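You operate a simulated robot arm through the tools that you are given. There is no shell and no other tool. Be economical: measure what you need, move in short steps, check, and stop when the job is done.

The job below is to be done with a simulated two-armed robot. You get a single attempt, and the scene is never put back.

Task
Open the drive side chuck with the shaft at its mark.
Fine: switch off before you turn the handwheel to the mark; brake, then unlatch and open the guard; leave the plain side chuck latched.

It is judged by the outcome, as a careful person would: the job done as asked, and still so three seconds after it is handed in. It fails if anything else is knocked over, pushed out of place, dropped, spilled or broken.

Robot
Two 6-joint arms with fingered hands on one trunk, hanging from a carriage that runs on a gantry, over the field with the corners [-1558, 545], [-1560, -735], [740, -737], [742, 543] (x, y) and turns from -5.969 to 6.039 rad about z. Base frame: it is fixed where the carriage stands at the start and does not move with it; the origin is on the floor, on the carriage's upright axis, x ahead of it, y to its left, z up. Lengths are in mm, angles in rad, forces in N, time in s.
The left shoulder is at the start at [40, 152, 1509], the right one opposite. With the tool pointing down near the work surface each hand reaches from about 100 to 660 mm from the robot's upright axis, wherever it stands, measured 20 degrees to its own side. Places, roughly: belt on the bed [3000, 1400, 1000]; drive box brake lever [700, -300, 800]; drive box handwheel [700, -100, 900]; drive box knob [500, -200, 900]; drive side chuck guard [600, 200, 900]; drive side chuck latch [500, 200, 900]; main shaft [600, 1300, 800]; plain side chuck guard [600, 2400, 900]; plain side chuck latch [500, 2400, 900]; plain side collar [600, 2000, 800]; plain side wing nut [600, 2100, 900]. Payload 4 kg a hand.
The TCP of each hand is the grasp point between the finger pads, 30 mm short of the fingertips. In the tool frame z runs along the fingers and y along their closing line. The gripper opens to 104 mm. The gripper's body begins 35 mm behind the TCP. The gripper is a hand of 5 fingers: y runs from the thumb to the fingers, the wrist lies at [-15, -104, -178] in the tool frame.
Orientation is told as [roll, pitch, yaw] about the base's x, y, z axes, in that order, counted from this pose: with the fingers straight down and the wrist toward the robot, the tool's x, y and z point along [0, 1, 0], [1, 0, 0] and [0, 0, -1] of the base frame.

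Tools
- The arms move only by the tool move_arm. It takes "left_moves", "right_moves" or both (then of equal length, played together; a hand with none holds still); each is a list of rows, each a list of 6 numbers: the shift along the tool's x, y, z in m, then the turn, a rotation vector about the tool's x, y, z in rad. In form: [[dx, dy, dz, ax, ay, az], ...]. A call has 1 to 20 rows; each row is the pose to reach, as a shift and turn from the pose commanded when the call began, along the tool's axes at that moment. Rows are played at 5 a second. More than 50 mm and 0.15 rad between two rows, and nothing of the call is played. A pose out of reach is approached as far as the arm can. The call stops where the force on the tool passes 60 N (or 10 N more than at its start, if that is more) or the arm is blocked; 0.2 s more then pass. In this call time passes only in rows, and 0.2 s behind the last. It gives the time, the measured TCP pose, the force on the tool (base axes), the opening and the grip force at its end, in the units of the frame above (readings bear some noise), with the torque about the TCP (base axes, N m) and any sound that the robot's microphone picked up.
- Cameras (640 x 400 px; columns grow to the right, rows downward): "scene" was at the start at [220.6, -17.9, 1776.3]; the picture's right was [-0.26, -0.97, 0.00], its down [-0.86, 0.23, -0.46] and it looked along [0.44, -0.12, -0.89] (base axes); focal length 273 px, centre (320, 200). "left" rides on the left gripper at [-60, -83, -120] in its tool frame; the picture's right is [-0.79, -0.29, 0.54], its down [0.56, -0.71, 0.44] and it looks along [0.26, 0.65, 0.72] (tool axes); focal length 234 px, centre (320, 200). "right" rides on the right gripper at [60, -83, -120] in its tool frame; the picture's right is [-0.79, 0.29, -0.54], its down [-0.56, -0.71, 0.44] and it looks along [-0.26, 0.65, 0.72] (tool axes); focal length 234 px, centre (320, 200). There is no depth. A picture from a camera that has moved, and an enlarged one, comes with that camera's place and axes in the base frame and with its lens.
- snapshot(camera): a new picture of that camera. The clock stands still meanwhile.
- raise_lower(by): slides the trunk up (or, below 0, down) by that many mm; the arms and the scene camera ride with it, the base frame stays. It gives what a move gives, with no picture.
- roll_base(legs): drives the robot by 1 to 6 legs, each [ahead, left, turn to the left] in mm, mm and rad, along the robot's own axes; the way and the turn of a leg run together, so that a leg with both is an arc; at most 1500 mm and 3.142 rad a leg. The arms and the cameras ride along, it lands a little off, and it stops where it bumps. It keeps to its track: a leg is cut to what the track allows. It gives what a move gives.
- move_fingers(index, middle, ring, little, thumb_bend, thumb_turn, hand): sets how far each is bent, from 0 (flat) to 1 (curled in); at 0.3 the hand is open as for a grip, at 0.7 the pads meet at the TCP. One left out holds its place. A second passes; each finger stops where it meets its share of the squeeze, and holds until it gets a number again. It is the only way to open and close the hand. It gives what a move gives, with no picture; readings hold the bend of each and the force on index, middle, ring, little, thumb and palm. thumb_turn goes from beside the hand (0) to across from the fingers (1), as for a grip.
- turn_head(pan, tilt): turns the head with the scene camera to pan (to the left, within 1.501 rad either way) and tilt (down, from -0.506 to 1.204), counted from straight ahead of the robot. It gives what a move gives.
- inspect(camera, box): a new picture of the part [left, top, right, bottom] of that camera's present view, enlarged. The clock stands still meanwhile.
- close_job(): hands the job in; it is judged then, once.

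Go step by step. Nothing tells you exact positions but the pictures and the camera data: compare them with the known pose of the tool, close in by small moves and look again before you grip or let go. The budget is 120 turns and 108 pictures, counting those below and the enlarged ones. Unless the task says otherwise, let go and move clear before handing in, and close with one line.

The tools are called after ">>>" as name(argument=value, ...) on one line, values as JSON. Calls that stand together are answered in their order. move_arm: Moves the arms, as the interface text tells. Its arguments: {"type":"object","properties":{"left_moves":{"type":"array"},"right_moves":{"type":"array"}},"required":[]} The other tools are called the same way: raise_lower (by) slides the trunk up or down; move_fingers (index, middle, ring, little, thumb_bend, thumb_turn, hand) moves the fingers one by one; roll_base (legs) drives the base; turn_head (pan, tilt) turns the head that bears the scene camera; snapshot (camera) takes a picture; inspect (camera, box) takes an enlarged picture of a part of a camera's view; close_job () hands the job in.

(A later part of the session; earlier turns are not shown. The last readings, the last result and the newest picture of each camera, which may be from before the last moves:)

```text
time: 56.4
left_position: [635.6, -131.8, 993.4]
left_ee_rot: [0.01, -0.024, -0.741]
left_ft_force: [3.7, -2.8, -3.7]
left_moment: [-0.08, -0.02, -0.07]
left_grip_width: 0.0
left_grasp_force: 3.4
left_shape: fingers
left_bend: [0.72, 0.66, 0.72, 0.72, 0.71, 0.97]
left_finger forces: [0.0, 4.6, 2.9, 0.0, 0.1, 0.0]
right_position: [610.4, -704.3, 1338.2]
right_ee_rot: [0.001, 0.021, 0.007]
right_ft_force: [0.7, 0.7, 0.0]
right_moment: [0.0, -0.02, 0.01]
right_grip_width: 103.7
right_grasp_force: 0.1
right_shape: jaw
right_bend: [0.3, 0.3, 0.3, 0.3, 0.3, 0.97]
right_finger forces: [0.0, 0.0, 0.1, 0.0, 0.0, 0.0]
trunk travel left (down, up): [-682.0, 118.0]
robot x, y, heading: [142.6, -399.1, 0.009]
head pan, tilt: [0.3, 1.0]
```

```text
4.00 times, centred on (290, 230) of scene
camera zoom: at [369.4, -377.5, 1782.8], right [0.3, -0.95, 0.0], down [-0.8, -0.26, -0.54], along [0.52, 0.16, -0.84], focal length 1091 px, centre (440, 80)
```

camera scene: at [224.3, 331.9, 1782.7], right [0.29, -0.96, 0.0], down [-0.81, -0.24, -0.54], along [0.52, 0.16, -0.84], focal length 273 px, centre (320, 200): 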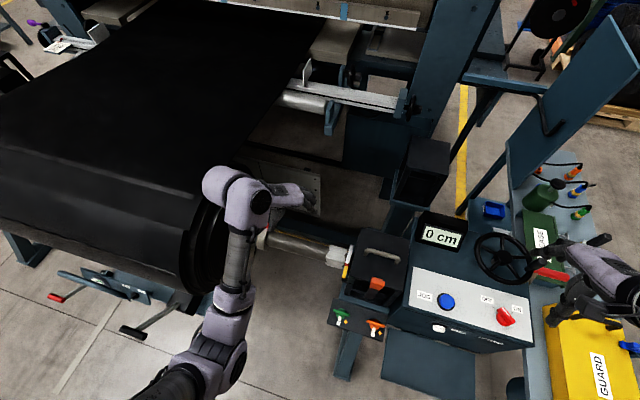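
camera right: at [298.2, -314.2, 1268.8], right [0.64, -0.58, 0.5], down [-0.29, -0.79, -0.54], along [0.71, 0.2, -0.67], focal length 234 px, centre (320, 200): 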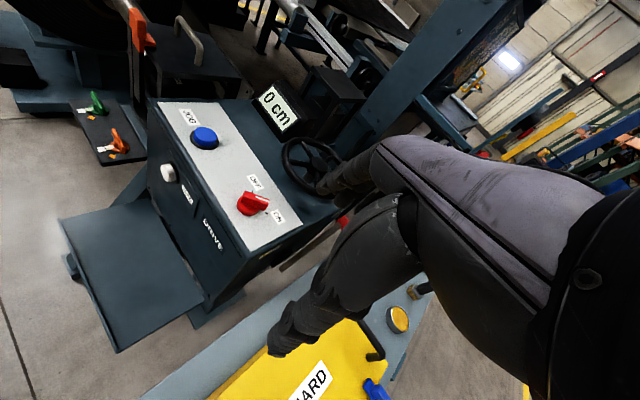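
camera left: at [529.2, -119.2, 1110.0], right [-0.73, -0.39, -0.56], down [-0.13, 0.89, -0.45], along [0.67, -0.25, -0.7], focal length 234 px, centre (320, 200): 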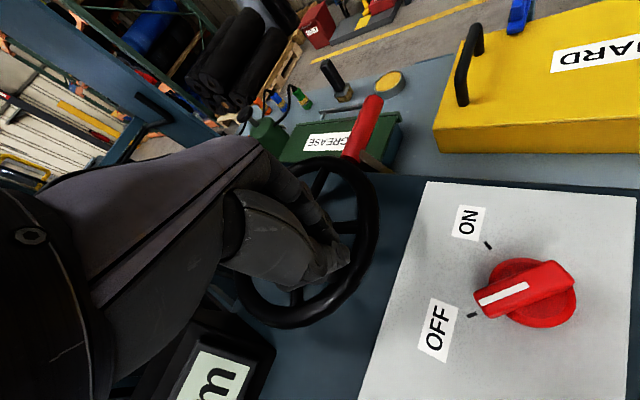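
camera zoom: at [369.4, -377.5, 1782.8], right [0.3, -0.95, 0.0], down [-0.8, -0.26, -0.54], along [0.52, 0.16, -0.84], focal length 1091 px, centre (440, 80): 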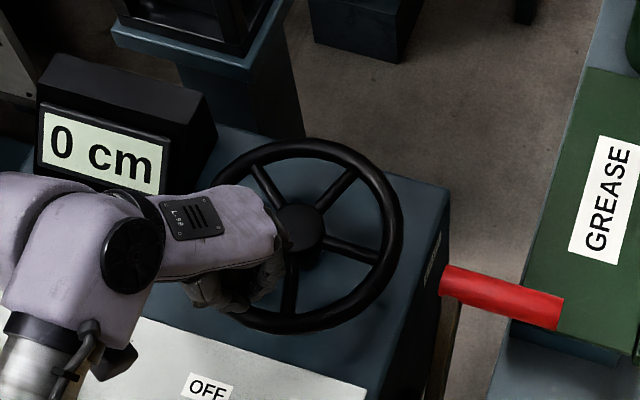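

>>> move_fingers(hand="left", index=0.3, middle=0.3, ring=0.3, little=0.3, thumb_bend=0.3)

>>> move_arm(left_moves=[[0, 0, -0.04, 0, 0, 0], [0, 0, -0.08, 0, 0, 0], [0, 0, -0.12, 0, 0, 0], [0, 0.04, -0.14, 0, 0, 0], [-0.02, 0.08, -0.16, 0, 0, 0], [-0.026, 0.094, -0.2, 0, 0, 0]])

>>> inspect(camera="scene", box=[220, 180, 360, 280])

>>> roll_base(legs=[[-150, 0, 0], [0, 710, 0]])

>>> inspect(camera="left", box=[385, 190, 465, 245])

```text
time: 57.4
left_position: [633.5, -132.4, 992.0]
left_ee_rot: [0.006, -0.024, -0.745]
left_ft_force: [1.1, 0.6, 0.4]
left_moment: [-0.02, -0.02, 0.01]
left_grip_width: 103.1
left_grasp_force: 0.2
left_shape: fingers
left_bend: [0.3, 0.3, 0.3, 0.3, 0.3, 0.97]
left_finger forces: [0.0, 0.0, 0.0, 0.1, 0.0, 0.0]
right_position: [610.3, -704.9, 1337.3]
right_ee_rot: [-0.001, 0.022, 0.008]
right_ft_force: [0.4, -0.1, 0.5]
right_moment: [0.01, -0.01, 0.01]
right_grip_width: 103.7
right_grasp_force: 0.1
right_shape: jaw
right_bend: [0.3, 0.3, 0.3, 0.3, 0.3, 0.97]
right_finger forces: [0.0, 0.0, 0.0, 0.1, 0.1, 0.1]
trunk travel left (down, up): [-682.0, 118.0]
robot x, y, heading: [143.5, -401.6, 0.008]
head pan, tilt: [0.3, 1.0]
```

```text
time: 58.8
left_position: [680.7, -214.1, 1197.4]
left_ee_rot: [0.007, -0.022, -0.742]
left_ft_force: [-0.3, 0.1, -0.2]
left_moment: [0.0, -0.05, 0.0]
left_grip_width: 103.1
left_grasp_force: 0.0
left_shape: fingers
left_bend: [0.3, 0.3, 0.3, 0.3, 0.3, 0.97]
left_finger forces: [0.1, 0.0, 0.0, 0.0, 0.0, 0.0]
right_position: [609.9, -704.0, 1337.8]
right_ee_rot: [-0.001, 0.023, 0.008]
right_ft_force: [-0.3, 0.1, -0.3]
right_moment: [0.04, 0.0, -0.01]
right_grip_width: 104.1
right_grasp_force: 0.0
right_shape: jaw
right_bend: [0.3, 0.3, 0.3, 0.3, 0.3, 0.97]
right_finger forces: [0.1, 0.1, 0.0, 0.0, 0.1, 0.0]
trunk travel left (down, up): [-682.0, 118.0]
robot x, y, heading: [144.0, -401.1, 0.008]
head pan, tilt: [0.3, 1.0]
```

```text
4.00 times, centred on (290, 230) of scene
camera zoom: at [369.1, -377.4, 1782.7], right [0.3, -0.95, 0.0], down [-0.8, -0.26, -0.54], along [0.51, 0.16, -0.84], focal length 1091 px, centre (440, 80)
```

zoom: 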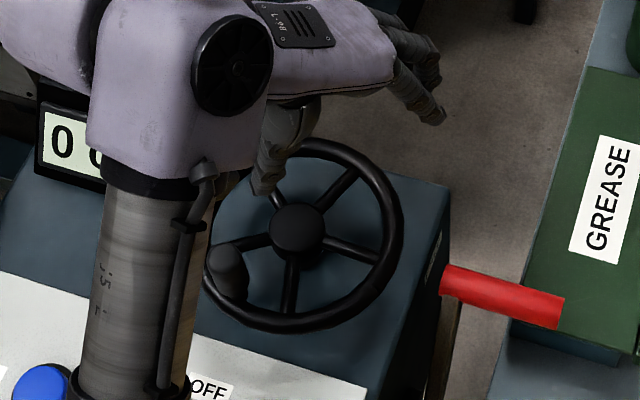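

```text
time: 63.7
left_position: [511.5, 519.4, 1196.2]
left_ee_rot: [0.007, -0.022, -0.722]
left_ft_force: [0.1, 0.5, 0.8]
left_moment: [0.01, -0.01, 0.02]
left_grip_width: 103.1
left_grasp_force: 0.1
left_shape: fingers
left_bend: [0.3, 0.3, 0.3, 0.3, 0.3, 0.97]
left_finger forces: [0.0, 0.0, 0.1, 0.0, 0.0, 0.1]
right_position: [451.0, 27.5, 1337.9]
right_ee_rot: [-0.001, 0.023, 0.029]
right_ft_force: [-0.1, -0.4, 0.2]
right_moment: [0.0, 0.01, 0.01]
right_grip_width: 103.8
right_grasp_force: 0.0
right_shape: jaw
right_bend: [0.3, 0.3, 0.3, 0.3, 0.3, 0.97]
right_finger forces: [0.0, 0.0, 0.0, 0.0, 0.1, 0.0]
trunk travel left (down, up): [-682.0, 118.0]
robot x, y, heading: [-21.1, 322.8, 0.028]
head pan, tilt: [0.3, 1.0]
```

```text
7.27 times, centred on (425, 218) of left
camera zoom: at [405.8, 529.3, 1313.1], right [-0.73, -0.41, -0.56], down [-0.15, 0.88, -0.45], along [0.67, -0.24, -0.7], focal length 1703 px, centre (-444, 73)
```

zoom: 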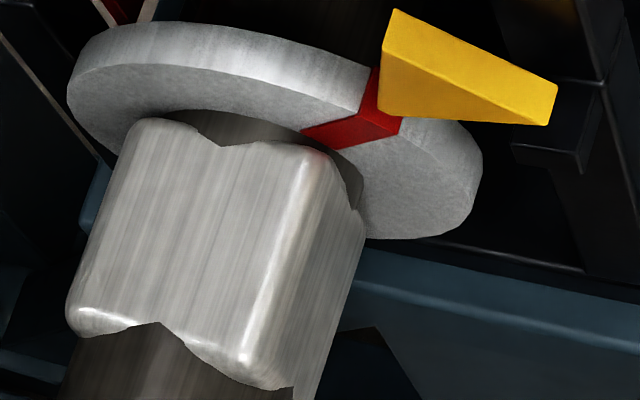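

>>> inspect(camera="left", box=[418, 188, 458, 214])

>>> snapshot(camera="left")

```text
15.38 times, centred on (438, 201) of left
camera zoom: at [405.8, 529.3, 1313.1], right [-0.73, -0.41, -0.56], down [-0.15, 0.88, -0.45], along [0.67, -0.24, -0.7], focal length 3603 px, centre (-1495, 185)
```

zoom: 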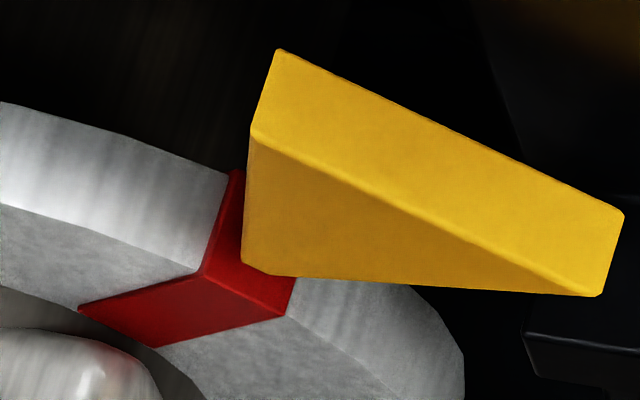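

```text
48 pictures are left
camera left: at [405.8, 529.3, 1313.1], right [-0.73, -0.41, -0.56], down [-0.15, 0.88, -0.45], along [0.67, -0.24, -0.7], focal length 234 px, centre (320, 200)
```

left: 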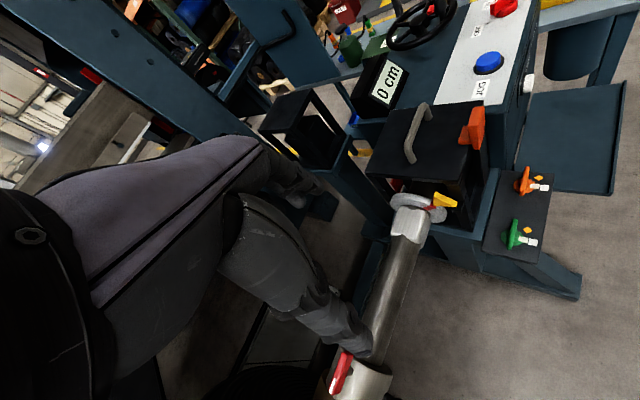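

The red mark has come to the pointer; the gear ratio is roughly 9:1. To judge the alignment without parallax, I'll back the carriage off so the scene camera looks straight down the pointer's 45° line.

>>> roll_base(legs=[[-400, 0, -0.028]])

>>> snapshot(camera="scene")

```text
time: 66.3
left_position: [106.9, 495.9, 1194.7]
left_ee_rot: [0.009, -0.023, -0.753]
left_ft_force: [0.0, 0.3, 0.6]
left_moment: [-0.01, 0.01, -0.02]
left_grip_width: 103.2
left_grasp_force: 0.0
left_shape: fingers
left_bend: [0.3, 0.3, 0.3, 0.3, 0.3, 0.97]
left_finger forces: [0.0, 0.0, 0.0, 0.1, 0.0, 0.0]
right_position: [32.8, 6.5, 1337.4]
right_ee_rot: [-0.003, 0.023, -0.001]
right_ft_force: [-0.3, -0.8, 0.2]
right_moment: [0.01, 0.0, 0.02]
right_grip_width: 103.8
right_grasp_force: 0.1
right_shape: jaw
right_bend: [0.3, 0.3, 0.3, 0.3, 0.3, 0.97]
right_finger forces: [0.0, 0.0, 0.0, 0.0, 0.0, 0.0]
trunk travel left (down, up): [-682.0, 118.0]
robot x, y, heading: [-430.8, 315.8, 0.002]
head pan, tilt: [0.3, 1.0]
```

```text
47 pictures are left
camera scene: at [-205.4, 336.2, 1782.7], right [0.29, -0.96, 0.0], down [-0.8, -0.25, -0.54], along [0.52, 0.16, -0.84], focal length 273 px, centre (320, 200)
```

scene: 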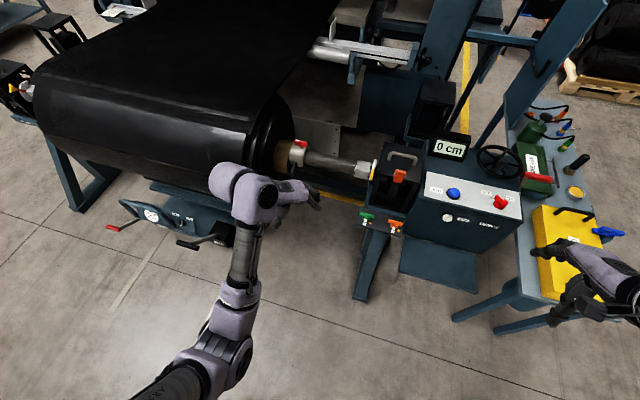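

>>> inspect(camera="scene", box=[354, 154, 386, 184])

>>> inspect(camera="scene", box=[366, 164, 382, 180])

```text
13.33 times, centred on (370, 169) of scene
camera zoom: at [-205.4, 336.2, 1782.7], right [0.29, -0.96, 0.0], down [-0.8, -0.25, -0.54], along [0.52, 0.16, -0.84], focal length 3637 px, centre (-347, 613)
```

zoom: 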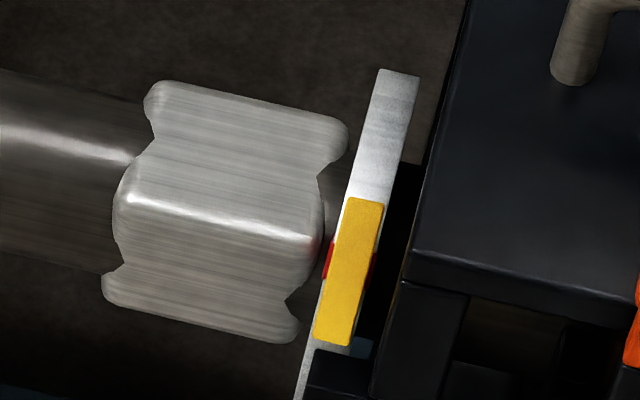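

```text
16.00 times, centred on (374, 172) of scene
camera zoom: at [-205.4, 336.2, 1782.7], right [0.29, -0.96, 0.0], down [-0.8, -0.25, -0.54], along [0.52, 0.16, -0.84], focal length 4365 px, centre (-544, 648)
```

zoom: 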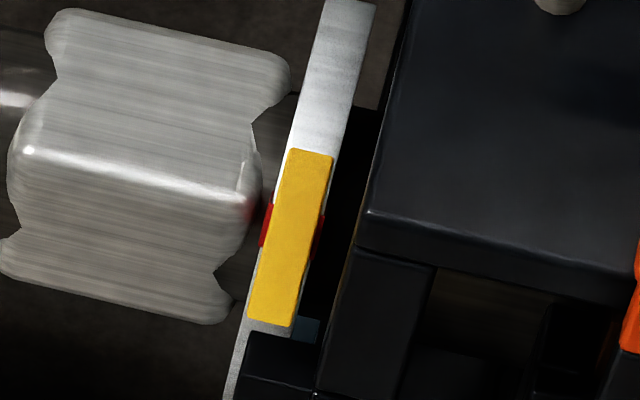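

>>> roll_base(legs=[[-152, 0, 0]])

>>> inspect(camera="scene", box=[360, 130, 392, 150])

```text
time: 67.7
left_position: [-46.9, 498.1, 1194.9]
left_ee_rot: [0.008, -0.022, -0.749]
left_ft_force: [0.7, 0.5, 0.0]
left_moment: [0.0, -0.01, -0.02]
left_grip_width: 103.1
left_grasp_force: 0.0
left_shape: fingers
left_bend: [0.3, 0.3, 0.3, 0.3, 0.3, 0.97]
left_finger forces: [0.0, 0.0, 0.0, 0.1, 0.0, 0.1]
right_position: [-119.2, 8.8, 1337.8]
right_ee_rot: [0.0, 0.022, 0.001]
right_ft_force: [0.1, 0.1, 0.4]
right_moment: [0.02, -0.02, 0.03]
right_grip_width: 104.1
right_grasp_force: 0.1
right_shape: jaw
right_bend: [0.3, 0.3, 0.3, 0.3, 0.3, 0.97]
right_finger forces: [0.0, 0.0, 0.0, 0.1, 0.0, 0.0]
trunk travel left (down, up): [-682.0, 118.0]
robot x, y, heading: [-580.6, 315.3, 0.008]
head pan, tilt: [0.3, 1.0]
```

```text
16.00 times, centred on (376, 140) of scene
camera zoom: at [-358.3, 336.6, 1782.7], right [0.3, -0.95, 0.0], down [-0.8, -0.25, -0.54], along [0.52, 0.16, -0.84], focal length 4365 px, centre (-576, 1160)
```

zoom: 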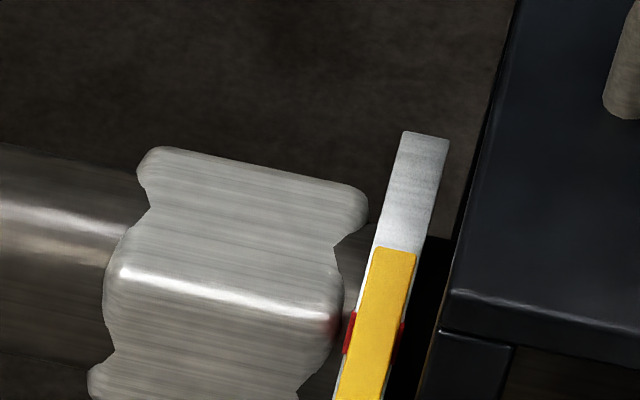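

>>> inspect(camera="scene", box=[370, 140, 386, 152])

```text
16.00 times, centred on (378, 146) of scene
camera zoom: at [-358.3, 336.6, 1782.7], right [0.3, -0.95, 0.0], down [-0.8, -0.25, -0.54], along [0.52, 0.16, -0.84], focal length 4365 px, centre (-608, 1064)
```

zoom: 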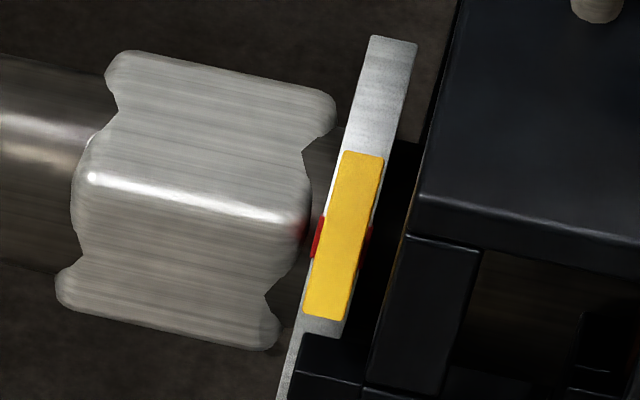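

The red mark is within about 1.7° of the pointer centre, slightly past it. A correction of about 14° of wheel counter-clockwise will centre it, so I'll go back to the wheel.

>>> roll_base(legs=[[0, -715, 0], [725, 0, -0.004]])

>>> inspect(camera="scene", box=[220, 180, 360, 280])

```text
time: 75.2
left_position: [693.7, -236.0, 1195.6]
left_ee_rot: [0.008, -0.024, -0.756]
left_ft_force: [-0.5, 0.0, 0.2]
left_moment: [0.02, 0.0, 0.01]
left_grip_width: 102.9
left_grasp_force: 0.2
left_shape: fingers
left_bend: [0.3, 0.3, 0.3, 0.3, 0.3, 0.97]
left_finger forces: [0.0, 0.0, 0.0, 0.1, 0.0, 0.1]
right_position: [617.9, -724.2, 1338.2]
right_ee_rot: [-0.001, 0.022, -0.005]
right_ft_force: [-0.9, 0.7, -0.4]
right_moment: [-0.04, -0.01, -0.02]
right_grip_width: 104.0
right_grasp_force: 0.2
right_shape: jaw
right_bend: [0.3, 0.3, 0.3, 0.3, 0.3, 0.97]
right_finger forces: [0.1, 0.0, 0.0, 0.0, 0.1, 0.1]
trunk travel left (down, up): [-682.0, 118.0]
robot x, y, heading: [156.9, -411.3, -0.01]
head pan, tilt: [0.3, 1.0]
```

```text
4.00 times, centred on (290, 230) of scene
camera zoom: at [380.9, -395.0, 1782.7], right [0.29, -0.96, 0.0], down [-0.8, -0.25, -0.54], along [0.52, 0.16, -0.84], focal length 1091 px, centre (440, 80)
```

zoom: 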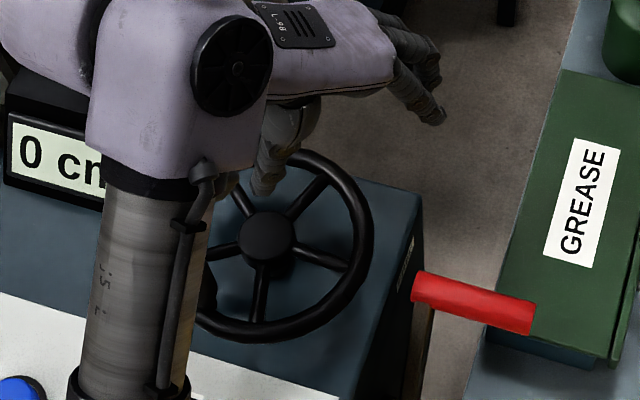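

>>> move_arm(left_moves=[[0.008, -0.03, 0.025, 0, 0, 0], [0.016, -0.06, 0.05, 0, 0, 0], [0.025, -0.09, 0.075, 0, 0, 0], [0.033, -0.119, 0.1, 0, 0, 0], [0.033, -0.119, 0.135, 0, 0, 0], [0.033, -0.119, 0.17, 0, 0, 0], [0.033, -0.119, 0.201, 0, 0, 0]])

>>> snapshot(camera="left")

>>> inspect(camera="scene", box=[220, 180, 360, 280])

```text
time: 76.8
left_position: [634.7, -132.4, 991.7]
left_ee_rot: [0.008, -0.024, -0.755]
left_ft_force: [-0.3, -0.2, -0.5]
left_moment: [0.01, -0.01, -0.02]
left_grip_width: 103.1
left_grasp_force: 0.1
left_shape: fingers
left_bend: [0.3, 0.3, 0.3, 0.3, 0.3, 0.97]
left_finger forces: [0.0, 0.1, 0.0, 0.0, 0.1, 0.1]
right_position: [617.7, -723.9, 1337.7]
right_ee_rot: [0.0, 0.021, -0.005]
right_ft_force: [-0.5, 0.3, 0.2]
right_moment: [0.01, -0.01, 0.03]
right_grip_width: 103.8
right_grasp_force: 0.0
right_shape: jaw
right_bend: [0.3, 0.3, 0.3, 0.3, 0.3, 0.97]
right_finger forces: [0.0, 0.0, 0.1, 0.0, 0.1, 0.0]
trunk travel left (down, up): [-682.0, 118.0]
robot x, y, heading: [155.7, -411.0, -0.002]
head pan, tilt: [0.3, 1.0]
```

```text
41 pictures are left
camera left: at [529.7, -118.2, 1109.0], right [-0.74, -0.38, -0.56], down [-0.12, 0.89, -0.45], along [0.66, -0.26, -0.7], focal length 234 px, centre (320, 200)
```

left: 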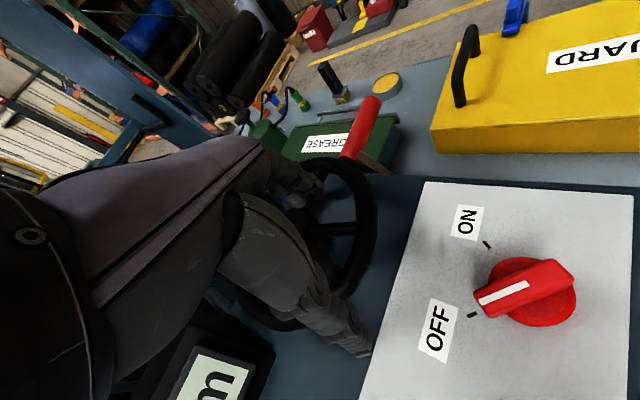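

```text
4.00 times, centred on (290, 230) of scene
camera zoom: at [380.9, -395.0, 1782.8], right [0.29, -0.96, 0.0], down [-0.8, -0.25, -0.54], along [0.52, 0.16, -0.84], focal length 1091 px, centre (440, 80)
```

zoom: 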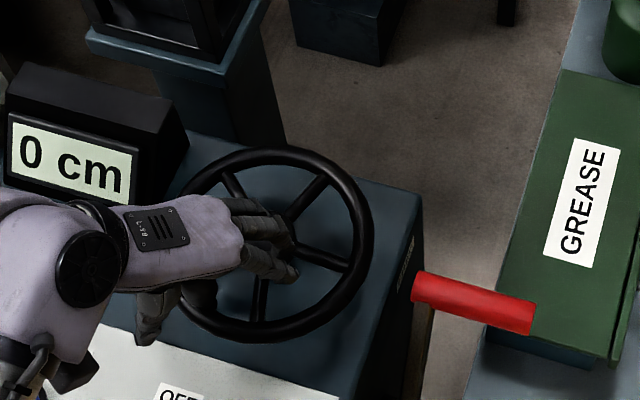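

>>> move_fingers(hand="left", index=0.7, middle=0.7, ring=0.7, little=0.7, thumb_bend=0.7)

>>> inspect(camera="scene", box=[220, 180, 360, 280])

```text
time: 77.8
left_position: [633.9, -132.9, 991.6]
left_ee_rot: [0.006, -0.022, -0.756]
left_ft_force: [1.7, -0.7, -0.9]
left_moment: [-0.01, 0.01, -0.05]
left_grip_width: 1.5
left_grasp_force: 1.1
left_shape: fingers
left_bend: [0.7, 0.68, 0.7, 0.7, 0.7, 0.97]
left_finger forces: [0.1, 1.5, 0.1, 0.1, 0.0, 0.1]
right_position: [616.8, -724.0, 1337.4]
right_ee_rot: [0.0, 0.02, -0.005]
right_ft_force: [0.5, -0.6, 0.6]
right_moment: [0.04, 0.03, -0.01]
right_grip_width: 104.0
right_grasp_force: 0.0
right_shape: jaw
right_bend: [0.3, 0.3, 0.3, 0.3, 0.3, 0.97]
right_finger forces: [0.0, 0.0, 0.0, 0.1, 0.1, 0.1]
trunk travel left (down, up): [-682.0, 118.0]
robot x, y, heading: [156.6, -412.8, -0.001]
head pan, tilt: [0.3, 1.0]
```

```text
4.00 times, centred on (290, 230) of scene
camera zoom: at [381.0, -395.1, 1782.8], right [0.29, -0.96, 0.0], down [-0.8, -0.25, -0.54], along [0.52, 0.16, -0.84], focal length 1091 px, centre (440, 80)
```

zoom: 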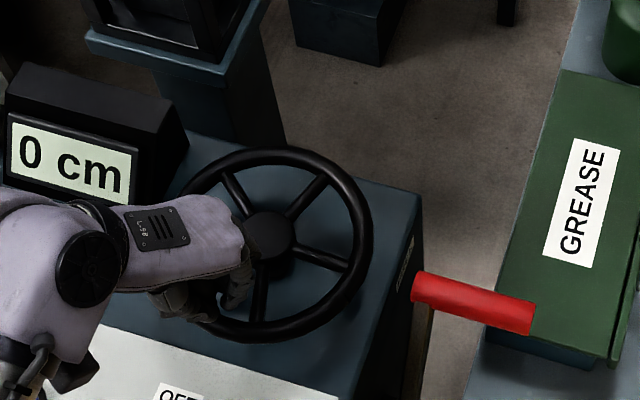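

>>> inspect(camera="scene", box=[245, 225, 295, 265])

>>> inspect(camera="left", box=[220, 140, 440, 340])

```text
10.00 times, centred on (270, 245) of scene
camera zoom: at [381.0, -395.1, 1782.8], right [0.29, -0.96, 0.0], down [-0.8, -0.25, -0.54], along [0.52, 0.16, -0.84], focal length 2728 px, centre (820, -250)
```

zoom: 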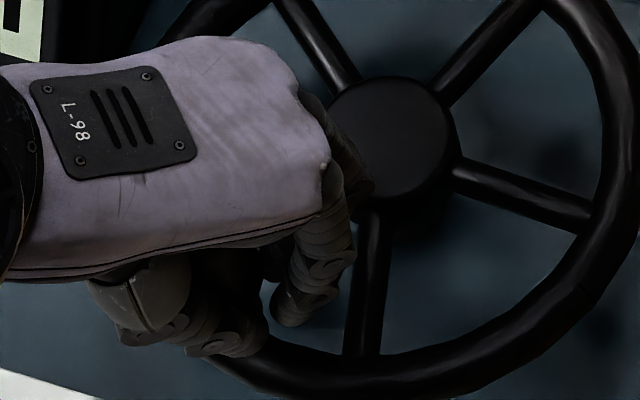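

```text
2.00 times, centred on (330, 240) of left
camera zoom: at [529.9, -118.7, 1109.4], right [-0.74, -0.38, -0.56], down [-0.12, 0.89, -0.45], along [0.66, -0.26, -0.7], focal length 468 px, centre (300, 120)
```

zoom: 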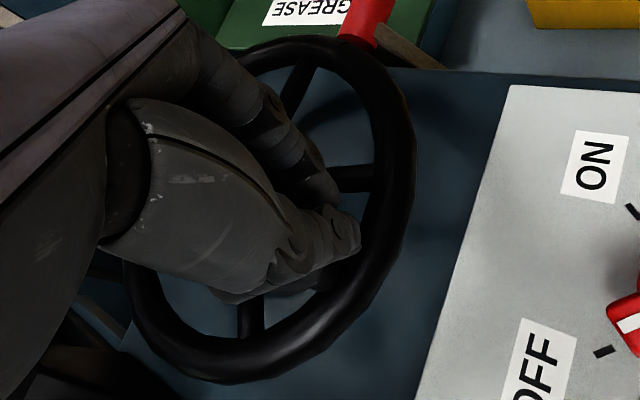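

>>> move_fingers(hand="left", index=0.3, middle=0.3, ring=0.3, little=0.3, thumb_bend=0.3)

>>> move_arm(left_moves=[[0, 0, -0.04, 0, 0, 0], [0, 0, -0.08, 0, 0, 0], [0, 0, -0.11, 0, 0, 0], [-0.03, -0.02, -0.13, 0, 0, 0], [-0.06, -0.04, -0.13, 0, 0, 0]])

>>> snapshot(camera="left")

>>> inspect(camera="scene", box=[220, 180, 360, 280])

```text
time: 78.8
left_position: [632.9, -131.6, 991.9]
left_ee_rot: [0.006, -0.022, -0.757]
left_ft_force: [-0.3, 0.4, 0.5]
left_moment: [-0.01, -0.01, -0.01]
left_grip_width: 103.4
left_grasp_force: 0.1
left_shape: fingers
left_bend: [0.3, 0.3, 0.3, 0.3, 0.3, 0.97]
left_finger forces: [0.0, 0.0, 0.0, 0.0, 0.0, 0.0]
right_position: [618.6, -724.2, 1338.8]
right_ee_rot: [-0.001, 0.024, -0.005]
right_ft_force: [-1.1, -0.6, 0.4]
right_moment: [-0.01, 0.01, -0.02]
right_grip_width: 103.9
right_grasp_force: 0.1
right_shape: jaw
right_bend: [0.3, 0.3, 0.3, 0.3, 0.3, 0.97]
right_finger forces: [0.0, 0.0, 0.0, 0.0, 0.1, 0.0]
trunk travel left (down, up): [-682.0, 118.0]
robot x, y, heading: [155.6, -407.4, -0.005]
head pan, tilt: [0.3, 1.0]
```

```text
time: 80.0
left_position: [561.9, -148.0, 1118.9]
left_ee_rot: [0.006, -0.023, -0.755]
left_ft_force: [-0.4, -0.4, -0.1]
left_moment: [0.03, 0.04, 0.01]
left_grip_width: 102.9
left_grasp_force: 0.1
left_shape: fingers
left_bend: [0.3, 0.3, 0.3, 0.3, 0.3, 0.97]
left_finger forces: [0.1, 0.0, 0.1, 0.1, 0.0, 0.1]
right_position: [617.0, -723.9, 1337.3]
right_ee_rot: [0.0, 0.022, -0.006]
right_ft_force: [0.1, 0.3, 0.9]
right_moment: [-0.01, 0.01, -0.01]
right_grip_width: 104.1
right_grasp_force: 0.1
right_shape: jaw
right_bend: [0.3, 0.3, 0.3, 0.3, 0.3, 0.97]
right_finger forces: [0.0, 0.0, 0.0, 0.0, 0.0, 0.0]
trunk travel left (down, up): [-682.0, 118.0]
robot x, y, heading: [155.7, -416.9, -0.005]
head pan, tilt: [0.3, 1.0]
```

```text
36 pictures are left
camera left: at [457.2, -134.8, 1236.7], right [-0.74, -0.38, -0.56], down [-0.12, 0.89, -0.45], along [0.66, -0.26, -0.7], focal length 234 px, centre (320, 200)
```

left: 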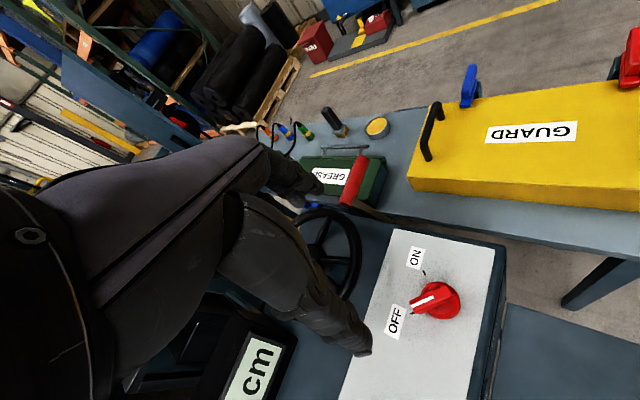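

```text
4.00 times, centred on (290, 230) of scene
camera zoom: at [380.8, -395.0, 1782.7], right [0.29, -0.96, 0.0], down [-0.81, -0.25, -0.54], along [0.52, 0.16, -0.84], focal length 1091 px, centre (440, 80)
```

zoom: 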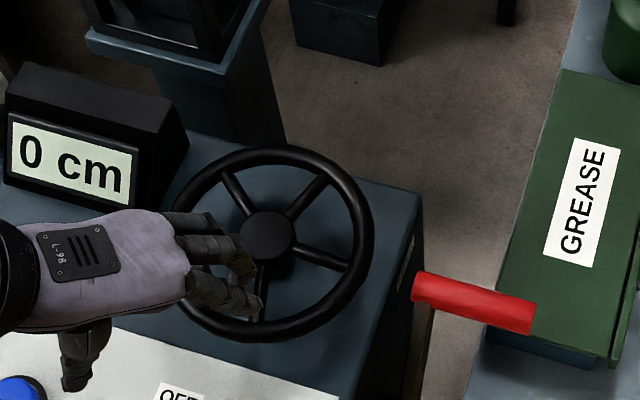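

The crank is now near (638, -123). I'll turn the hand to yaw -1.57, so the thumb and fingers straddle it along y, and descend over it.

>>> move_arm(left_moves=[[0.012, 0.006, 0, 0, 0, 0.136], [0.023, 0.013, 0, 0, 0, 0.272], [0.035, 0.019, 0, 0, 0, 0.408], [0.047, 0.025, 0, 0, 0, 0.544], [0.058, 0.032, 0, 0, 0, 0.68], [0.07, 0.038, 0.02, 0, 0, 0.815], [0.07, 0.038, 0.06, 0, 0, 0.815], [0.07, 0.038, 0.095, 0, 0, 0.815], [0.07, 0.038, 0.125, 0, 0, 0.815]])

>>> snapshot(camera="left")

```text
time: 82.0
left_position: [638.9, -124.2, 997.9]
left_ee_rot: [0.022, -0.01, -1.571]
left_ft_force: [0.3, 0.3, -0.5]
left_moment: [-0.03, -0.02, -0.01]
left_grip_width: 103.0
left_grasp_force: 0.1
left_shape: fingers
left_bend: [0.3, 0.3, 0.3, 0.3, 0.3, 0.97]
left_finger forces: [0.1, 0.0, 0.1, 0.0, 0.0, 0.0]
right_position: [617.5, -724.2, 1338.2]
right_ee_rot: [0.002, 0.02, -0.004]
right_ft_force: [0.4, -0.4, -0.2]
right_moment: [-0.02, 0.02, 0.01]
right_grip_width: 103.9
right_grasp_force: 0.1
right_shape: jaw
right_bend: [0.3, 0.3, 0.3, 0.3, 0.3, 0.97]
right_finger forces: [0.0, 0.0, 0.0, 0.0, 0.0, 0.0]
trunk travel left (down, up): [-682.0, 118.0]
robot x, y, heading: [154.6, -413.2, -0.004]
head pan, tilt: [0.3, 1.0]
```

```text
34 pictures are left
camera left: at [576.0, -40.3, 1116.1], right [-0.78, 0.28, -0.56], down [0.57, 0.7, -0.43], along [0.27, -0.65, -0.71], focal length 234 px, centre (320, 200)
```

left: 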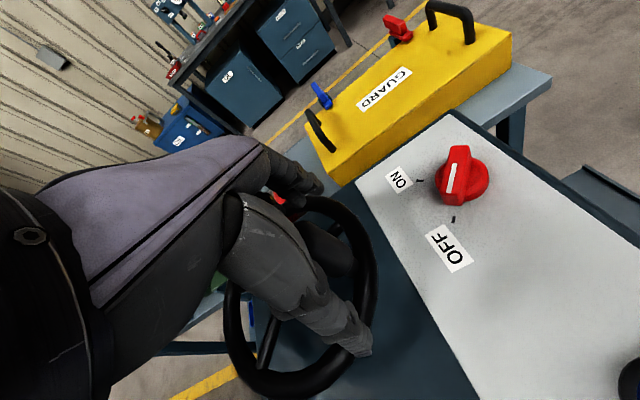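

The crank post is visible between the thumb and the fingers. I'll close on it.

>>> move_fingers(hand="left", index=0.68, middle=0.68, ring=0.68, little=0.68, thumb_bend=0.68)

>>> inspect(camera="scene", box=[220, 180, 360, 280])

```text
time: 83.0
left_position: [640.1, -123.9, 998.7]
left_ee_rot: [0.02, -0.011, -1.573]
left_ft_force: [-0.5, 2.7, -1.3]
left_moment: [0.05, 0.0, -0.02]
left_grip_width: 21.0
left_grasp_force: 4.8
left_shape: fingers
left_bend: [0.65, 0.67, 0.68, 0.68, 0.61, 0.97]
left_finger forces: [2.7, 0.6, 0.1, 0.0, 5.7, 0.1]
right_position: [617.1, -724.6, 1338.2]
right_ee_rot: [0.001, 0.022, -0.006]
right_ft_force: [-0.2, 1.5, 0.4]
right_moment: [-0.01, 0.0, 0.0]
right_grip_width: 103.8
right_grasp_force: 0.0
right_shape: jaw
right_bend: [0.3, 0.3, 0.3, 0.3, 0.3, 0.97]
right_finger forces: [0.1, 0.0, 0.0, 0.0, 0.0, 0.1]
trunk travel left (down, up): [-682.0, 118.0]
robot x, y, heading: [153.8, -407.3, -0.006]
head pan, tilt: [0.3, 1.0]
```

```text
4.00 times, centred on (290, 230) of scene
camera zoom: at [380.8, -394.9, 1782.7], right [0.29, -0.96, 0.0], down [-0.81, -0.25, -0.54], along [0.52, 0.16, -0.84], focal length 1091 px, centre (440, 80)
```

zoom: 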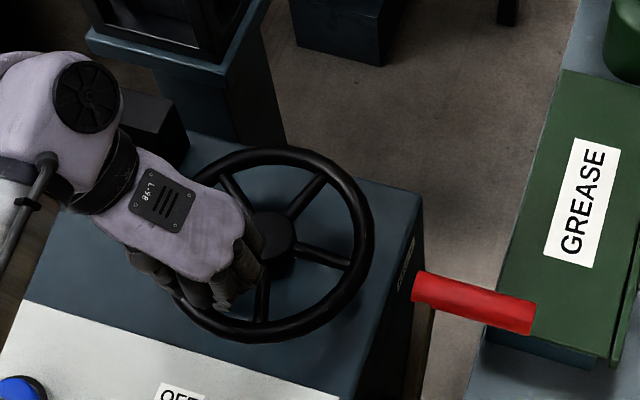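

>>> move_arm(left_moves=[[-0.0015, 0.006, 0, 0, 0, 0], [-0.003, 0.012, 0, 0, 0, 0], [-0.004, 0.0175, 0, 0, 0, 0]])

>>> inspect(camera="scene", box=[220, 180, 360, 280])

```text
time: 83.8
left_position: [634.4, -140.7, 998.7]
left_ee_rot: [0.023, -0.012, -1.57]
left_ft_force: [-1.6, 1.7, 1.5]
left_moment: [0.08, 0.05, 0.04]
left_grip_width: 19.4
left_grasp_force: 4.8
left_shape: fingers
left_bend: [0.66, 0.67, 0.68, 0.68, 0.62, 0.95]
left_finger forces: [2.2, 1.6, 0.0, 0.1, 6.3, 0.1]
right_position: [617.6, -724.2, 1337.3]
right_ee_rot: [-0.001, 0.022, -0.005]
right_ft_force: [-1.1, 0.3, 0.1]
right_moment: [-0.02, 0.01, 0.01]
right_grip_width: 103.7
right_grasp_force: 0.1
right_shape: jaw
right_bend: [0.3, 0.3, 0.3, 0.3, 0.3, 0.97]
right_finger forces: [0.0, 0.0, 0.0, 0.0, 0.0, 0.0]
trunk travel left (down, up): [-682.0, 118.0]
robot x, y, heading: [155.2, -413.6, -0.003]
head pan, tilt: [0.3, 1.0]
```

```text
4.00 times, centred on (290, 230) of scene
camera zoom: at [380.8, -395.0, 1782.8], right [0.29, -0.96, 0.0], down [-0.81, -0.25, -0.54], along [0.52, 0.16, -0.84], focal length 1091 px, centre (440, 80)
```

zoom: 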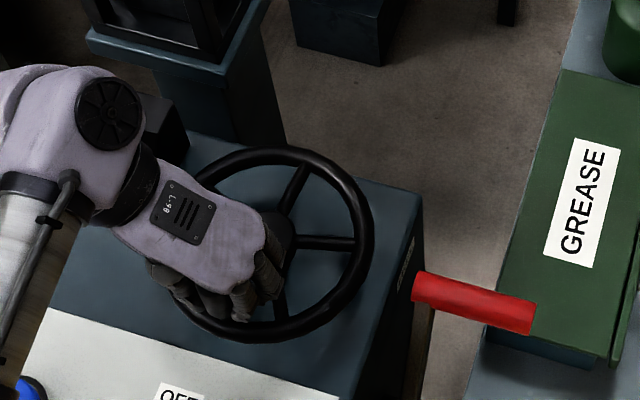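

>>> move_fingers(hand="left", index=0.3, middle=0.3, ring=0.3, little=0.3, thumb_bend=0.3)

>>> move_arm(left_moves=[[0, 0, -0.04, 0, 0, 0], [0, 0, -0.08, 0, 0, 0], [0, 0, -0.12, 0, 0, 0], [0, 0, -0.16, 0, 0, 0]])

>>> roll_base(legs=[[-735, 0, 0.006], [0, 728, 0]])

>>> inspect(camera="scene", box=[360, 132, 400, 158])

```text
time: 84.8
left_position: [634.9, -140.4, 999.0]
left_ee_rot: [0.024, -0.011, -1.57]
left_ft_force: [0.3, 0.3, -0.1]
left_moment: [0.03, 0.0, 0.0]
left_grip_width: 103.0
left_grasp_force: 0.1
left_shape: fingers
left_bend: [0.3, 0.3, 0.3, 0.3, 0.3, 0.97]
left_finger forces: [0.0, 0.1, 0.1, 0.0, 0.0, 0.0]
right_position: [617.3, -724.8, 1337.8]
right_ee_rot: [-0.001, 0.022, -0.005]
right_ft_force: [-0.1, 0.4, -0.7]
right_moment: [-0.04, 0.04, -0.04]
right_grip_width: 104.0
right_grasp_force: 0.1
right_shape: jaw
right_bend: [0.3, 0.3, 0.3, 0.3, 0.3, 0.97]
right_finger forces: [0.0, 0.0, 0.0, 0.0, 0.0, 0.0]
trunk travel left (down, up): [-682.0, 118.0]
robot x, y, heading: [156.0, -415.5, -0.001]
head pan, tilt: [0.3, 1.0]
```

```text
time: 85.8
left_position: [632.8, -138.3, 1156.6]
left_ee_rot: [0.02, -0.009, -1.57]
left_ft_force: [0.5, -0.8, 0.5]
left_moment: [0.01, -0.02, -0.04]
left_grip_width: 103.0
left_grasp_force: 0.0
left_shape: fingers
left_bend: [0.3, 0.3, 0.3, 0.3, 0.3, 0.97]
left_finger forces: [0.0, 0.0, 0.1, 0.0, 0.0, 0.0]
right_position: [618.5, -725.8, 1337.8]
right_ee_rot: [0.0, 0.021, -0.003]
right_ft_force: [-0.8, 0.7, 0.4]
right_moment: [-0.04, -0.04, -0.02]
right_grip_width: 103.8
right_grasp_force: 0.0
right_shape: jaw
right_bend: [0.3, 0.3, 0.3, 0.3, 0.3, 0.97]
right_finger forces: [0.0, 0.0, 0.1, 0.0, 0.1, 0.1]
trunk travel left (down, up): [-682.0, 118.0]
robot x, y, heading: [153.2, -411.3, -0.003]
head pan, tilt: [0.3, 1.0]
```

```text
time: 93.4
left_position: [-124.3, 585.3, 1157.2]
left_ee_rot: [0.021, -0.01, -1.547]
left_ft_force: [0.0, 0.4, -0.5]
left_moment: [0.0, 0.02, 0.0]
left_grip_width: 102.8
left_grasp_force: 0.0
left_shape: fingers
left_bend: [0.3, 0.3, 0.3, 0.3, 0.3, 0.97]
left_finger forces: [0.0, 0.0, 0.1, 0.0, 0.1, 0.0]
right_position: [-124.3, -1.0, 1337.1]
right_ee_rot: [0.0, 0.02, 0.018]
right_ft_force: [0.1, -0.2, 0.2]
right_moment: [0.01, -0.02, 0.04]
right_grip_width: 103.9
right_grasp_force: 0.1
right_shape: jaw
right_bend: [0.3, 0.3, 0.3, 0.3, 0.3, 0.97]
right_finger forces: [0.0, 0.0, 0.0, 0.0, 0.1, 0.1]
trunk travel left (down, up): [-682.0, 118.0]
robot x, y, heading: [-595.5, 301.0, 0.023]
head pan, tilt: [0.3, 1.0]
```

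```text
15.38 times, centred on (380, 145) of scene
camera zoom: at [-369.4, 323.1, 1782.7], right [0.31, -0.95, 0.0], down [-0.8, -0.26, -0.54], along [0.51, 0.17, -0.84], focal length 4197 px, centre (-603, 1046)
```

zoom: 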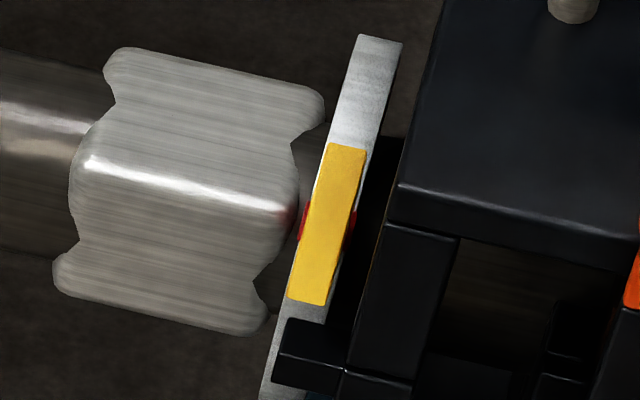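

The mark is now centred under the pointer. Next comes the brake lever, so I'll drive over and look at it closely.

>>> roll_base(legs=[[0, -800, -0.02], [500, 0, 0]])

>>> snapshot(camera="scene")

```text
time: 100.2
left_position: [395.8, -238.0, 1156.3]
left_ee_rot: [0.021, -0.011, -1.581]
left_ft_force: [0.9, 0.3, -0.3]
left_moment: [0.02, 0.0, 0.01]
left_grip_width: 102.6
left_grasp_force: 0.1
left_shape: fingers
left_bend: [0.3, 0.3, 0.3, 0.3, 0.3, 0.97]
left_finger forces: [0.0, 0.0, 0.0, 0.0, 0.1, 0.1]
right_position: [374.7, -823.4, 1339.0]
right_ee_rot: [-0.001, 0.022, -0.015]
right_ft_force: [0.2, -0.1, 0.3]
right_moment: [-0.01, -0.01, -0.01]
right_grip_width: 104.0
right_grasp_force: 0.0
right_shape: jaw
right_bend: [0.3, 0.3, 0.3, 0.3, 0.3, 0.97]
right_finger forces: [0.0, 0.0, 0.0, 0.0, 0.1, 0.2]
trunk travel left (down, up): [-682.0, 118.0]
robot x, y, heading: [-86.4, -507.8, -0.014]
head pan, tilt: [0.3, 1.0]
```

```text
30 pictures are left
camera scene: at [141.3, -491.8, 1782.7], right [0.28, -0.96, 0.0], down [-0.81, -0.24, -0.54], along [0.52, 0.15, -0.84], focal length 273 px, centre (320, 200)
```

scene: 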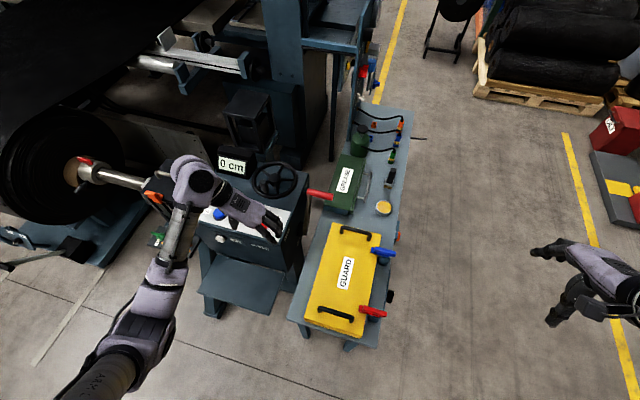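

>>> inspect(camera="scene", box=[275, 165, 355, 275])

```text
3.64 times, centred on (315, 220) of scene
camera zoom: at [141.3, -491.8, 1782.7], right [0.28, -0.96, 0.0], down [-0.81, -0.24, -0.54], along [0.52, 0.15, -0.84], focal length 992 px, centre (338, 127)
```

zoom: 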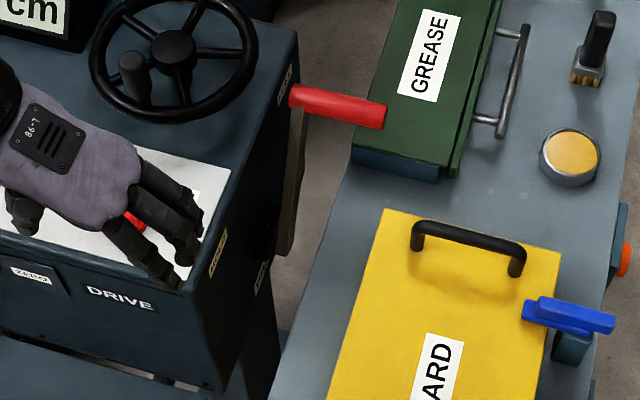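

>>> inspect(camera="scene", box=[294, 180, 324, 198])

>>> inspect(camera="scene", box=[278, 222, 310, 248])

```text
16.00 times, centred on (309, 189) of scene
camera zoom: at [141.3, -491.8, 1782.7], right [0.28, -0.96, 0.0], down [-0.81, -0.24, -0.54], along [0.52, 0.15, -0.84], focal length 4365 px, centre (496, 376)
```

zoom: 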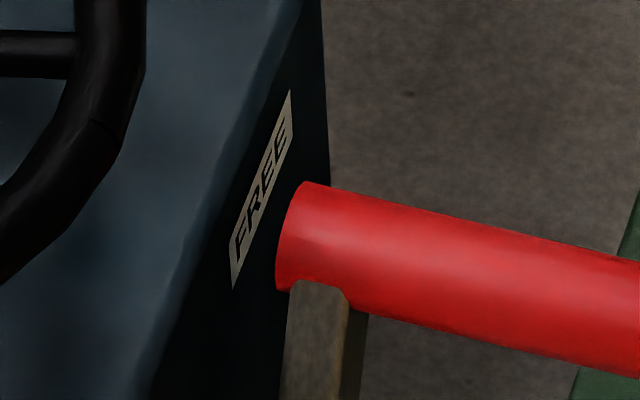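

```text
15.38 times, centred on (294, 235) of scene
camera zoom: at [141.3, -491.8, 1782.7], right [0.28, -0.96, 0.0], down [-0.81, -0.24, -0.54], along [0.52, 0.15, -0.84], focal length 4197 px, centre (720, -338)
```

zoom: 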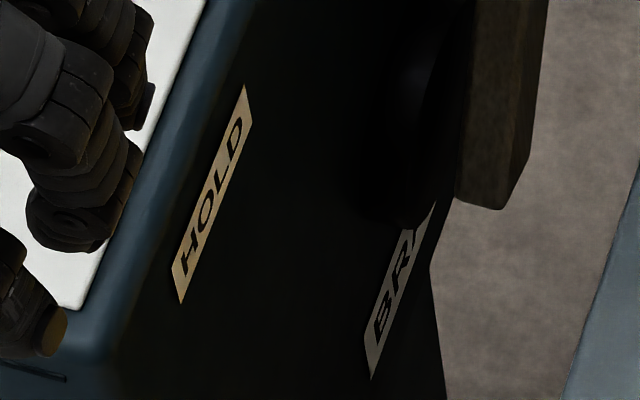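

The lever stands at FREE; HOLD is nearer the robot, so it must be pulled toward me. The grip lies along y at (708, -275…-379, 909). I'll turn the left hand back to yaw 0 and bring it over the grip's left part.

>>> move_arm(left_moves=[[0.013, 0.007, 0, 0, 0, -0.144], [0.026, 0.014, 0, 0, 0, -0.288], [0.039, 0.021, 0, 0, 0, -0.432], [0.052, 0.029, 0, 0, 0, -0.576], [0.065, 0.036, 0, 0, 0, -0.72], [0.078, 0.043, 0, 0, 0, -0.864], [0.091, 0.05, 0, 0, 0, -1.008], [0.104, 0.058, 0, 0, 0, -1.152], [0.117, 0.065, 0, 0, 0, -1.296], [0.13, 0.072, 0, 0, 0, -1.44], [0.143, 0.08, 0, 0, 0, -1.58]])

>>> move_fingers(hand="left", ring=1.0, little=1.0)

```text
time: 102.7
left_position: [537.9, -320.9, 1159.8]
left_ee_rot: [-0.011, -0.023, 0.002]
left_ft_force: [-0.9, 0.3, 1.3]
left_moment: [0.01, -0.02, 0.02]
left_grip_width: 102.9
left_grasp_force: 0.1
left_shape: fingers
left_bend: [0.3, 0.3, 0.3, 0.3, 0.3, 0.97]
left_finger forces: [0.0, 0.1, 0.0, 0.0, 0.0, 0.1]
right_position: [374.0, -824.6, 1338.2]
right_ee_rot: [-0.001, 0.021, -0.016]
right_ft_force: [0.9, -0.1, -0.2]
right_moment: [-0.02, 0.02, -0.01]
right_grip_width: 104.0
right_grasp_force: 0.1
right_shape: jaw
right_bend: [0.3, 0.3, 0.3, 0.3, 0.3, 0.97]
right_finger forces: [0.0, 0.0, 0.1, 0.0, 0.0, 0.0]
trunk travel left (down, up): [-682.0, 118.0]
robot x, y, heading: [-85.4, -509.3, -0.014]
head pan, tilt: [0.3, 1.0]
```

```text
time: 103.7
left_position: [537.1, -319.0, 1159.5]
left_ee_rot: [-0.012, -0.02, 0.001]
left_ft_force: [0.1, 0.2, 0.4]
left_moment: [0.01, -0.02, -0.04]
left_grip_width: 103.0
left_grasp_force: 0.1
left_shape: fingers
left_bend: [0.3, 0.3, 1.0, 1.0, 0.3, 0.97]
left_finger forces: [0.0, 0.1, 0.0, 0.1, 0.0, 0.0]
right_position: [373.8, -823.3, 1338.1]
right_ee_rot: [-0.001, 0.021, -0.016]
right_ft_force: [-0.7, 0.2, -0.6]
right_moment: [-0.01, -0.02, -0.01]
right_grip_width: 104.0
right_grasp_force: 0.1
right_shape: jaw
right_bend: [0.3, 0.3, 0.3, 0.3, 0.3, 0.97]
right_finger forces: [0.0, 0.0, 0.0, 0.0, 0.0, 0.1]
trunk travel left (down, up): [-682.0, 118.0]
robot x, y, heading: [-85.3, -505.2, -0.014]
head pan, tilt: [0.3, 1.0]
```

Yaw 0 works here. Now I'll drive ahead about 168 mm, lower part way and look.

>>> roll_base(legs=[[168, 4, 0.014]])

>>> move_arm(left_moves=[[0, 0, 0.045, 0, 0, 0], [0, 0, 0.09, 0, 0, 0], [0, 0, 0.13, 0, 0, 0], [0, 0, 0.17, 0, 0, 0]])

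>>> snapshot(camera="left")

>>> inspect(camera="scene", box=[240, 190, 360, 290])

```text
time: 105.1
left_position: [705.3, -310.3, 1160.4]
left_ee_rot: [-0.011, -0.021, 0.01]
left_ft_force: [-0.1, 0.7, -0.7]
left_moment: [0.02, 0.01, -0.03]
left_grip_width: 102.8
left_grasp_force: 0.0
left_shape: fingers
left_bend: [0.3, 0.3, 1.0, 1.0, 0.3, 0.97]
left_finger forces: [0.0, 0.0, 0.0, 0.0, 0.1, 0.0]
right_position: [547.9, -816.5, 1338.5]
right_ee_rot: [0.001, 0.022, -0.002]
right_ft_force: [-0.6, -0.1, -0.6]
right_moment: [0.0, 0.05, 0.0]
right_grip_width: 104.1
right_grasp_force: 0.1
right_shape: jaw
right_bend: [0.3, 0.3, 0.3, 0.3, 0.3, 0.97]
right_finger forces: [0.0, 0.1, 0.1, 0.2, 0.0, 0.1]
trunk travel left (down, up): [-682.0, 118.0]
robot x, y, heading: [84.5, -508.6, -0.002]
head pan, tilt: [0.3, 1.0]
```

```text
time: 106.1
left_position: [711.1, -309.8, 989.5]
left_ee_rot: [-0.012, -0.023, 0.01]
left_ft_force: [-0.1, -1.3, 0.5]
left_moment: [-0.02, 0.0, -0.01]
left_grip_width: 103.0
left_grasp_force: 0.0
left_shape: fingers
left_bend: [0.3, 0.3, 1.0, 1.0, 0.3, 0.97]
left_finger forces: [0.0, 0.0, 0.1, 0.1, 0.1, 0.1]
right_position: [549.0, -815.5, 1338.6]
right_ee_rot: [-0.001, 0.023, -0.004]
right_ft_force: [-0.5, -0.9, -0.3]
right_moment: [0.0, 0.0, 0.01]
right_grip_width: 103.6
right_grasp_force: 0.0
right_shape: jaw
right_bend: [0.3, 0.3, 0.3, 0.3, 0.3, 0.97]
right_finger forces: [0.0, 0.0, 0.1, 0.0, 0.1, 0.0]
trunk travel left (down, up): [-682.0, 118.0]
robot x, y, heading: [88.8, -504.2, -0.003]
head pan, tilt: [0.3, 1.0]
```

```text
26 pictures are left
camera left: at [625.1, -371.0, 1108.6], right [-0.27, -0.8, -0.54], down [-0.7, 0.55, -0.46], along [0.66, 0.26, -0.71], focal length 234 px, centre (320, 200)
```

left: 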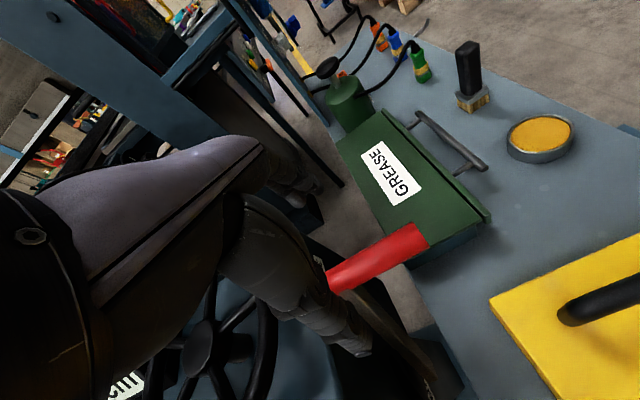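

```text
4.00 times, centred on (300, 240) of scene
camera zoom: at [311.6, -486.8, 1782.8], right [0.29, -0.96, 0.0], down [-0.8, -0.25, -0.54], along [0.52, 0.16, -0.84], focal length 1091 px, centre (400, 40)
```

zoom: 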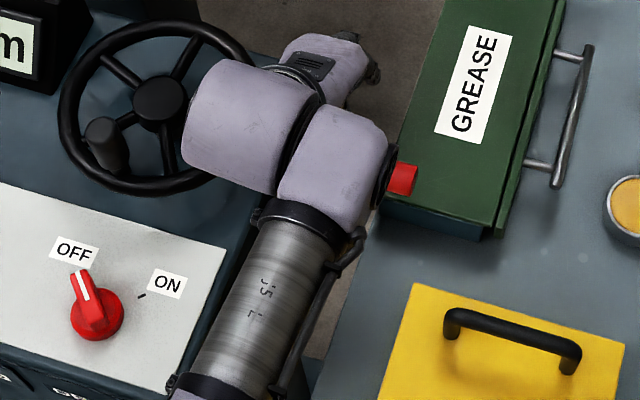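

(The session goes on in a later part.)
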